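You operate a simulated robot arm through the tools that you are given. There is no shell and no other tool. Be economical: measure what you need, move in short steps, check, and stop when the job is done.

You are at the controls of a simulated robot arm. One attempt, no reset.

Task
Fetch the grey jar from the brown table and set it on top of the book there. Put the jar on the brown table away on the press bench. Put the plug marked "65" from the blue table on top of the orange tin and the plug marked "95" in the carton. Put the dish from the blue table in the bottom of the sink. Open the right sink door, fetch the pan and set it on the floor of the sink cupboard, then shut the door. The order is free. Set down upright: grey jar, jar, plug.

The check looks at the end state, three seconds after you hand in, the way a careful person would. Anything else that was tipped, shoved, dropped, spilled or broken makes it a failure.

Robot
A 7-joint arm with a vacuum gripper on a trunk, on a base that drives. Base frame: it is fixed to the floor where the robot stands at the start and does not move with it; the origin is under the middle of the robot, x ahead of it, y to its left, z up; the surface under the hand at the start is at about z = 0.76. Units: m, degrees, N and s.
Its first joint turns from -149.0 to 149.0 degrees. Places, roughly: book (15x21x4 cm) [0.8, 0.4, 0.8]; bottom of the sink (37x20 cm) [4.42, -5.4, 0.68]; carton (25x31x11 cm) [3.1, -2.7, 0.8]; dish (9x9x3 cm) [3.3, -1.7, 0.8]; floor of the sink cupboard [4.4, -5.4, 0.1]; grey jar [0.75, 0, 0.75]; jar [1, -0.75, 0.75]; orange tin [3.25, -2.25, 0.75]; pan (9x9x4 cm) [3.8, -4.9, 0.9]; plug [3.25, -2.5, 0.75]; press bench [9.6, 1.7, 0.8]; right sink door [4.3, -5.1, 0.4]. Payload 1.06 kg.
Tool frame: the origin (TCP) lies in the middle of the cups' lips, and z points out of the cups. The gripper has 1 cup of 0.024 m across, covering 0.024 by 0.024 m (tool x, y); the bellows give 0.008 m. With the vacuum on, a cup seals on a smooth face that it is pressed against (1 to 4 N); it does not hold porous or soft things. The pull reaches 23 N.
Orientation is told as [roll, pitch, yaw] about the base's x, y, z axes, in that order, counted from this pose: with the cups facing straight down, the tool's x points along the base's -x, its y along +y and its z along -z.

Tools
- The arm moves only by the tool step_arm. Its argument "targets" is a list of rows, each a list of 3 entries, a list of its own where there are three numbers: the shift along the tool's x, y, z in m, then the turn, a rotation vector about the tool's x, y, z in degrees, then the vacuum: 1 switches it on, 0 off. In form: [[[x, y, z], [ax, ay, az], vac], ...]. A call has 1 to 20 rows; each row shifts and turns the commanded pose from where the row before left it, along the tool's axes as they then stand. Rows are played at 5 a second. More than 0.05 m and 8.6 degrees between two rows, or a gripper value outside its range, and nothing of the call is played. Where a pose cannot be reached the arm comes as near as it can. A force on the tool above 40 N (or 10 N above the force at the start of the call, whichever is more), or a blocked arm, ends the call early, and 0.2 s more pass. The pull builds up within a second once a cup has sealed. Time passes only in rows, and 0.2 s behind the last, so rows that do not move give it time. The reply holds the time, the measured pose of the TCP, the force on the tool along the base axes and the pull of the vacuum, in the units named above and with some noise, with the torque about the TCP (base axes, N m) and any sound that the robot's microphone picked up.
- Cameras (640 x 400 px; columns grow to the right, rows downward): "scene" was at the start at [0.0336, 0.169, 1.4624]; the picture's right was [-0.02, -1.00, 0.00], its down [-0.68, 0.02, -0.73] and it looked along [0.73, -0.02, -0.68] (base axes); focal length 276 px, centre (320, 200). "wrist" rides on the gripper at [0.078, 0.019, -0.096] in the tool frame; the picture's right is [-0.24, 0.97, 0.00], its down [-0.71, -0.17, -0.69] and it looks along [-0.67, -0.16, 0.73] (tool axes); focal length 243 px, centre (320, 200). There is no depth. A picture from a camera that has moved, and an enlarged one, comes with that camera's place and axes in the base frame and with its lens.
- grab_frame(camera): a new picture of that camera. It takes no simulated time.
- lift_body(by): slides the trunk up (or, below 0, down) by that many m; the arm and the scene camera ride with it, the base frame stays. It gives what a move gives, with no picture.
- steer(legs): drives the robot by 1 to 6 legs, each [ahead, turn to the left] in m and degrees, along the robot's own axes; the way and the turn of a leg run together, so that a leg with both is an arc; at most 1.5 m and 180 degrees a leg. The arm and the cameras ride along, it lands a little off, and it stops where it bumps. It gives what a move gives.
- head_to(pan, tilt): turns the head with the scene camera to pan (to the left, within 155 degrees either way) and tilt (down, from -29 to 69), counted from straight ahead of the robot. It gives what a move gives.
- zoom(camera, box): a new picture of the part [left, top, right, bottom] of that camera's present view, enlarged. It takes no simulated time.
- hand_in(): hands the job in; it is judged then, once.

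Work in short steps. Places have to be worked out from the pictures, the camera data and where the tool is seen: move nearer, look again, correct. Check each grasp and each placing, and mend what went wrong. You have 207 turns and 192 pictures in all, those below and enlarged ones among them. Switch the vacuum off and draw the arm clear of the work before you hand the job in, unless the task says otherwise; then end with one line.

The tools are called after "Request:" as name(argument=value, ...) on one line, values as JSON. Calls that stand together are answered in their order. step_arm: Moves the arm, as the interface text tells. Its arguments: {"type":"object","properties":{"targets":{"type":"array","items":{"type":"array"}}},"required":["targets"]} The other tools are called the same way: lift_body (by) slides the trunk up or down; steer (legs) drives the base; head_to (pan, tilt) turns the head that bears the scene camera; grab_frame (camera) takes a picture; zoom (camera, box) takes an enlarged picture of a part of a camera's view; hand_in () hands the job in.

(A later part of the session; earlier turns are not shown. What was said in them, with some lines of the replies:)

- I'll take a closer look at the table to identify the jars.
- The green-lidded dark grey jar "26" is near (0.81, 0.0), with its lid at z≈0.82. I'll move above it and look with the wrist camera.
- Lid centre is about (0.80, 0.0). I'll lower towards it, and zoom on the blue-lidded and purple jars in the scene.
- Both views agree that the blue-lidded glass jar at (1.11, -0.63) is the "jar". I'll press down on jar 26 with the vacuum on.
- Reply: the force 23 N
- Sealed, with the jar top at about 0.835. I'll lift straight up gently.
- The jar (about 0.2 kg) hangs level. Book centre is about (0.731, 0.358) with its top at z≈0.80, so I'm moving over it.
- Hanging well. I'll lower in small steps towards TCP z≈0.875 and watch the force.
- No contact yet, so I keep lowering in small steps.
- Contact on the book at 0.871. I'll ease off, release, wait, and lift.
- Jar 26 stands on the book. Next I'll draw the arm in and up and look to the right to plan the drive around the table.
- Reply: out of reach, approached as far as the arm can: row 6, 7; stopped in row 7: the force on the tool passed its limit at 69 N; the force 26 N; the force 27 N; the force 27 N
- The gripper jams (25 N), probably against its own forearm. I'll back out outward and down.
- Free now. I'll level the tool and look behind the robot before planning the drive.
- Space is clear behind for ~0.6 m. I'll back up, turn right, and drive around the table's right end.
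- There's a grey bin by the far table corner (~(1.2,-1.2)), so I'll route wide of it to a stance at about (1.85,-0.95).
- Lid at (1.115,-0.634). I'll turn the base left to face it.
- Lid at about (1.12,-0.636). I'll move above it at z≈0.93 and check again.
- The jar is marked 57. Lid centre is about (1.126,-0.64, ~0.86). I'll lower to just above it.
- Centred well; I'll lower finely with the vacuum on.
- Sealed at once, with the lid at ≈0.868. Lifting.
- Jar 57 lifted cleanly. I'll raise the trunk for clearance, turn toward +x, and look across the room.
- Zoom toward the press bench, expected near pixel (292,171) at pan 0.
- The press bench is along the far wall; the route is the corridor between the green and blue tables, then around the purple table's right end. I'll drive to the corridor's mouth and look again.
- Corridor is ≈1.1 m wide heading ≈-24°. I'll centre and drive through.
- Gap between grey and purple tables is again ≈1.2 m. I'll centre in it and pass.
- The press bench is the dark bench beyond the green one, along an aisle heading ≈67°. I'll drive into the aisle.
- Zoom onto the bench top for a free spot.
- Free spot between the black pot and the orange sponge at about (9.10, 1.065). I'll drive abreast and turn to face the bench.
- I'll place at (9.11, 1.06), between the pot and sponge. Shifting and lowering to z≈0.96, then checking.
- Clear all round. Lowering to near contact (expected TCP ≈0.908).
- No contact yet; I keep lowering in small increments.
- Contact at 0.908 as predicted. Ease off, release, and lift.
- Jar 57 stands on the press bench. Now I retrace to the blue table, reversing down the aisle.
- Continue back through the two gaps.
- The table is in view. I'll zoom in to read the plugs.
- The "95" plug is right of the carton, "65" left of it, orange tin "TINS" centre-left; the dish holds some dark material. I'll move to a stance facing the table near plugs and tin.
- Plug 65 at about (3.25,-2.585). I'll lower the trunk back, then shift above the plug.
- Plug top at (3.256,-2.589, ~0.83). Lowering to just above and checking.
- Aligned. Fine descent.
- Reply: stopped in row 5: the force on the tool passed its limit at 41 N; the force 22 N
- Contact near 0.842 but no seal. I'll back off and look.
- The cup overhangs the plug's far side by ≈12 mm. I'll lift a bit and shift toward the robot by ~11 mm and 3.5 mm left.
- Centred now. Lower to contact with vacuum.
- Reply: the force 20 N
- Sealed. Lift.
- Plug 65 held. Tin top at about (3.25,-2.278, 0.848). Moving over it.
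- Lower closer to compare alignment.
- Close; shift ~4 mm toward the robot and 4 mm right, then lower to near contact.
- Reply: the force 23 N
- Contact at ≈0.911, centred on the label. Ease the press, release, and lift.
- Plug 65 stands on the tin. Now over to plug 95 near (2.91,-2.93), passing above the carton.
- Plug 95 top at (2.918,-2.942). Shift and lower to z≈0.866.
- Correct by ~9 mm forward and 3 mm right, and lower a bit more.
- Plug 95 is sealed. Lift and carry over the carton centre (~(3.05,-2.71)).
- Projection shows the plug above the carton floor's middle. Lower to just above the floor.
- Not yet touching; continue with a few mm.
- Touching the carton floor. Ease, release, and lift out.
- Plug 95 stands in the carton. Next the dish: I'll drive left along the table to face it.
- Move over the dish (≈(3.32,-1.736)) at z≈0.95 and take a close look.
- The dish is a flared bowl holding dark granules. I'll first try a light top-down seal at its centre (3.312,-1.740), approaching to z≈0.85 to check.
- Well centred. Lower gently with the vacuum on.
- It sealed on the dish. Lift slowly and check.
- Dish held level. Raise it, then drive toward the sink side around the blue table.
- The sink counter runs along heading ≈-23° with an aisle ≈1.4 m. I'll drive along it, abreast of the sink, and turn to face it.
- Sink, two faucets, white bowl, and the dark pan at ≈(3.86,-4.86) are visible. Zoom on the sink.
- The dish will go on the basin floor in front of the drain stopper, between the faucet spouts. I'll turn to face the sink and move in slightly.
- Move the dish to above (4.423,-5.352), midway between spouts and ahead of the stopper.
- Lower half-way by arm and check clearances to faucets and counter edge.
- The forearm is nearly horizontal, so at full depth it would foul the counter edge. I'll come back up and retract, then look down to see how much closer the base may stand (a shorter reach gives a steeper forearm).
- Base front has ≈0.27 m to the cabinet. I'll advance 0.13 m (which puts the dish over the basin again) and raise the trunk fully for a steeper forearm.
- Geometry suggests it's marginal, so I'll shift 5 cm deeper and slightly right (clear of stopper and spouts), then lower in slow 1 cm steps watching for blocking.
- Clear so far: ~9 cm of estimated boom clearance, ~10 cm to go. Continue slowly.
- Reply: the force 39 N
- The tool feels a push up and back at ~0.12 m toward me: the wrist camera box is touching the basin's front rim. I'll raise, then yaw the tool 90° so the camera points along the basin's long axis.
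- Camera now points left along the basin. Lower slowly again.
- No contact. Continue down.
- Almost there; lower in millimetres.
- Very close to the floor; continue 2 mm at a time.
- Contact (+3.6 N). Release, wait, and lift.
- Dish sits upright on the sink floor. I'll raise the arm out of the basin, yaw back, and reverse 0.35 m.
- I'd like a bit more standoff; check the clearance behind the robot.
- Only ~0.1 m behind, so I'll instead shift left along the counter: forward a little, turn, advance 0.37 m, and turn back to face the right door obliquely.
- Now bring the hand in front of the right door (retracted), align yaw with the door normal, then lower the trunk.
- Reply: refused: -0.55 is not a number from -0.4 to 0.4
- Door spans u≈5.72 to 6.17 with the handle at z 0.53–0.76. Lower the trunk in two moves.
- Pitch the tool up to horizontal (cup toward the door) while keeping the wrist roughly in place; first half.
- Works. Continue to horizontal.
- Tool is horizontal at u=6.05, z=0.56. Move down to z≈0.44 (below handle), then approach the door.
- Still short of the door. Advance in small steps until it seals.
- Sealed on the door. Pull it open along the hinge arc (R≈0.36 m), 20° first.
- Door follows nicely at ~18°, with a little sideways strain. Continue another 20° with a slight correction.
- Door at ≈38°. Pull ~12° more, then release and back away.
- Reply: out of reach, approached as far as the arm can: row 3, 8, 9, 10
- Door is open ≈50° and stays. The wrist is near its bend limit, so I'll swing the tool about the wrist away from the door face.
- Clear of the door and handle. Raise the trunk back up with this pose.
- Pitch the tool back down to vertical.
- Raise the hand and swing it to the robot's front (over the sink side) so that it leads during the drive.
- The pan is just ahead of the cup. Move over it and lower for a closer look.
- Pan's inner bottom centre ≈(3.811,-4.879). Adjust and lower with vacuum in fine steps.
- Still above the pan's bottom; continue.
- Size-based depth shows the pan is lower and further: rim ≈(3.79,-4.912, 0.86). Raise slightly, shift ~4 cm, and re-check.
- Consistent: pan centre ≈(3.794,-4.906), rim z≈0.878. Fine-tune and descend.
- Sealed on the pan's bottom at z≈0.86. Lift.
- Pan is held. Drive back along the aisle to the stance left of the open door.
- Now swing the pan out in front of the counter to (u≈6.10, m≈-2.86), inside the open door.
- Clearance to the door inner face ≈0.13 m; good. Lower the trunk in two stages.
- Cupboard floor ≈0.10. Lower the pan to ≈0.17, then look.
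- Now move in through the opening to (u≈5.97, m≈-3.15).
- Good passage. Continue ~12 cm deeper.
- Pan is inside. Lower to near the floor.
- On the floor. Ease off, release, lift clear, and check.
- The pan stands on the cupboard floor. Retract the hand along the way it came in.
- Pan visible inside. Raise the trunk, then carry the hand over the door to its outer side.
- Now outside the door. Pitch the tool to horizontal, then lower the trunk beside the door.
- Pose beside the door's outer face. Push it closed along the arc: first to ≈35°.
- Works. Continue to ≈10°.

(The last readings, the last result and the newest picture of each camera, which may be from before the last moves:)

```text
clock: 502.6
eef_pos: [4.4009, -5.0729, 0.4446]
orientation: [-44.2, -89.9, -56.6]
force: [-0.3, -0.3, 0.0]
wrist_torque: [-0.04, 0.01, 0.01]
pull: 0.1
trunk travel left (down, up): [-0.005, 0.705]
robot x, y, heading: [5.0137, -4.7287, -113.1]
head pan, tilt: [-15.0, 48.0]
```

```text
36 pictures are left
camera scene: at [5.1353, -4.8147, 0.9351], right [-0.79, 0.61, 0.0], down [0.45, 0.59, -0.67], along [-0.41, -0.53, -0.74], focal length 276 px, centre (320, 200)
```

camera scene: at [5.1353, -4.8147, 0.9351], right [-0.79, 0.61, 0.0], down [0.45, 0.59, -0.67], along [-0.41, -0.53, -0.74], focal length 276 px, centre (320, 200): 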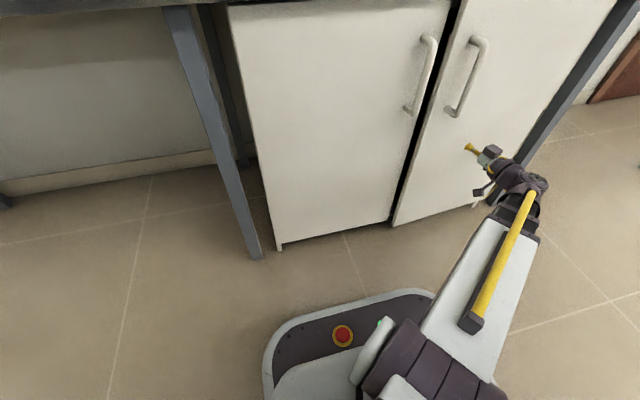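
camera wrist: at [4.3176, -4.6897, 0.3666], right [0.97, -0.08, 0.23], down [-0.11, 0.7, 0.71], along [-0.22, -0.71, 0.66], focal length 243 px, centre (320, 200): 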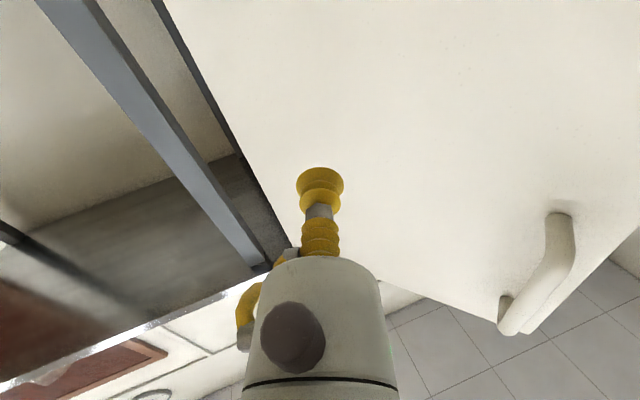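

Nearly closed. Final push.

Request:
step_arm(targets=[[[0, -0.003, 0.02], [2, 0, 0], 0], [[0, -0.003, 0.018], [2, 0, 0], 0], [[0, -0.001, 0.008], [2, 0, 0], 0], [[0, 0, 0.004], [0, 0, 0], 0], [[0, 0, 0.004], [0, 0, 0], 0], [[0, 0, 0], [0, 0, 0], 0]])

Request:
grab_frame(camera="scene")

```text
clock: 504.0
eef_pos: [4.3822, -5.1227, 0.4431]
orientation: [-48.1, -89.9, -58.5]
force: [2.4, 2.7, -1.0]
wrist_torque: [0.02, 0.01, -0.06]
pull: 0.0
trunk travel left (down, up): [-0.005, 0.705]
robot x, y, heading: [5.0119, -4.733, -112.8]
head pan, tilt: [-15.0, 48.0]
```

```text
35 pictures are left
camera scene: at [5.1354, -4.8146, 0.935], right [-0.79, 0.61, 0.0], down [0.45, 0.59, -0.67], along [-0.41, -0.53, -0.74], focal length 276 px, centre (320, 200)
```

scene: 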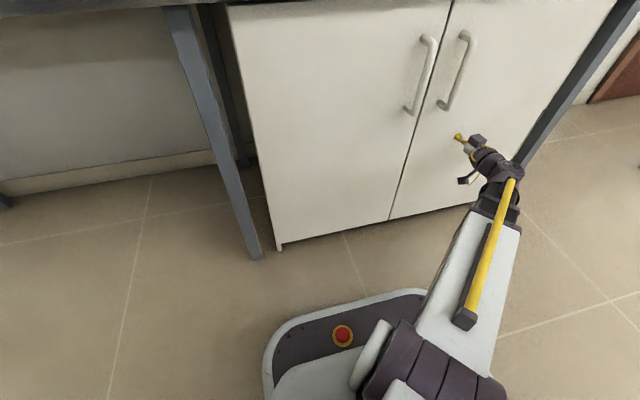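

Contact force rising; press a few mm more and zoom on the gap.

Request:
step_arm(targets=[[[0, 0, 0.003], [0, 0, 0], 0], [[0, 0, 0.003], [0, 0, 0], 0], [[0, 0, 0], [0, 0, 0], 0]])

Request:
zoom(camera="scene", box=[360, 0, 520, 230])

```text
clock: 504.8
eef_pos: [4.3803, -5.1279, 0.4428]
orientation: [-46.2, -89.8, -60.4]
force: [16.7, 18.8, -5.6]
wrist_torque: [-0.14, 0.01, -0.27]
pull: 0.1
trunk travel left (down, up): [-0.005, 0.705]
robot x, y, heading: [5.0091, -4.7315, -112.6]
head pan, tilt: [-15.0, 48.0]
```

```text
1.74 times, centred on (440, 115) of scene
camera zoom: at [5.1355, -4.8143, 0.935], right [-0.79, 0.61, 0.0], down [0.45, 0.59, -0.67], along [-0.41, -0.53, -0.74], focal length 480 px, centre (111, 348)
```

zoom: 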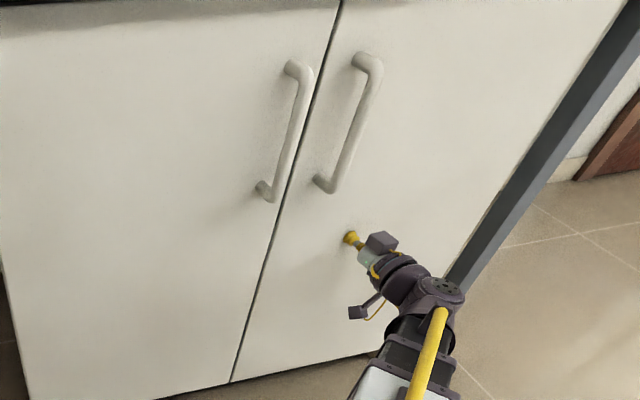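

Door is shut against its stop. Draw the hand back and check.

Request:
step_arm(targets=[[[0, 0, -0.01], [0, 0, 0], 0], [[0, 0, -0.03], [0, 0, 0], 0], [[0, -0.01, -0.04], [0, 0, 0], 0], [[0, -0.03, -0.03], [0, 0, 0], 0], [[0, -0.03, -0.03], [0, 0, 0], 0], [[0, -0.03, -0.01], [0, 0, 0], 0], [[0, 0, 0], [0, 0, 0], 0]])

Request:
lift_body(by=0.4)

Request:
lift_body(by=0.3)

Request:
head_to(pan=-10, tilt=50)

Request:
grab_frame(camera="scene")

Request:
zoom(camera="scene", box=[270, 60, 470, 200])

```text
clock: 506.4
eef_pos: [4.3288, -4.9569, 0.4435]
orientation: [-43.7, -89.8, -63.0]
force: [0.2, 0.1, -0.4]
wrist_torque: [-0.01, -0.02, -0.04]
pull: 0.1
trunk travel left (down, up): [-0.005, 0.705]
robot x, y, heading: [5.0074, -4.7303, -112.3]
head pan, tilt: [-15.0, 48.0]
```

```text
clock: 510.2
eef_pos: [4.3268, -4.9579, 0.8436]
orientation: [-46.2, -89.7, -60.5]
force: [0.3, -0.2, -0.6]
wrist_torque: [-0.01, -0.02, 0.01]
pull: 0.1
trunk travel left (down, up): [-0.405, 0.305]
robot x, y, heading: [5.0146, -4.7266, -112.6]
head pan, tilt: [-15.0, 48.0]
```

```text
clock: 513.2
eef_pos: [4.3269, -4.9577, 1.1441]
orientation: [-45.8, -89.8, -60.9]
force: [0.3, 0.0, 1.2]
wrist_torque: [-0.01, 0.05, 0.01]
pull: 0.0
trunk travel left (down, up): [-0.705, 0.005]
robot x, y, heading: [5.0105, -4.7292, -112.5]
head pan, tilt: [-15.0, 48.0]
```

```text
clock: 513.9
eef_pos: [4.3276, -4.9576, 1.1436]
orientation: [-45.7, -89.8, -61.0]
force: [0.5, 0.2, 0.5]
wrist_torque: [0.02, 0.02, 0.01]
pull: 0.1
trunk travel left (down, up): [-0.705, 0.005]
robot x, y, heading: [5.0134, -4.7333, -112.5]
head pan, tilt: [-10.0, 50.0]
```

```text
33 pictures are left
camera scene: at [5.1418, -4.8171, 1.6323], right [-0.84, 0.54, 0.0], down [0.41, 0.65, -0.64], along [-0.35, -0.54, -0.77], focal length 276 px, centre (320, 200)
```

scene: 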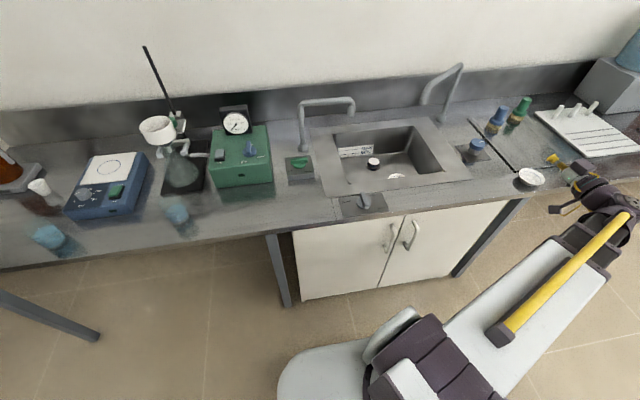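

```text
2.86 times, centred on (370, 130) of scene
camera zoom: at [5.1418, -4.8171, 1.6323], right [-0.84, 0.54, 0.0], down [0.41, 0.65, -0.64], along [-0.35, -0.54, -0.77], focal length 789 px, centre (177, 400)
```

zoom: 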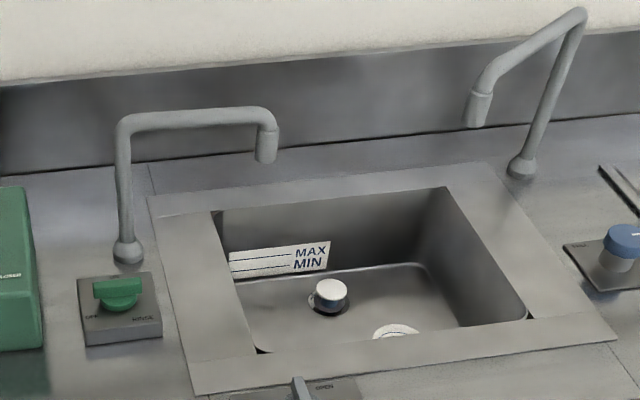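

All placements are verified, the door is shut, the vacuum is off, and the arm is clear of the counter. Handing in.

Request:
hand_in()

```text
The job is handed in.
```

I finished all the tasks and handed the job in. The grey jar "26" is on the book, jar "57" is on the press bench, and plug "65" is on the orange tin. Plug "95" is in the carton, the dish is on the sink floor, and the pan is on the cupboard floor with the right door shut.
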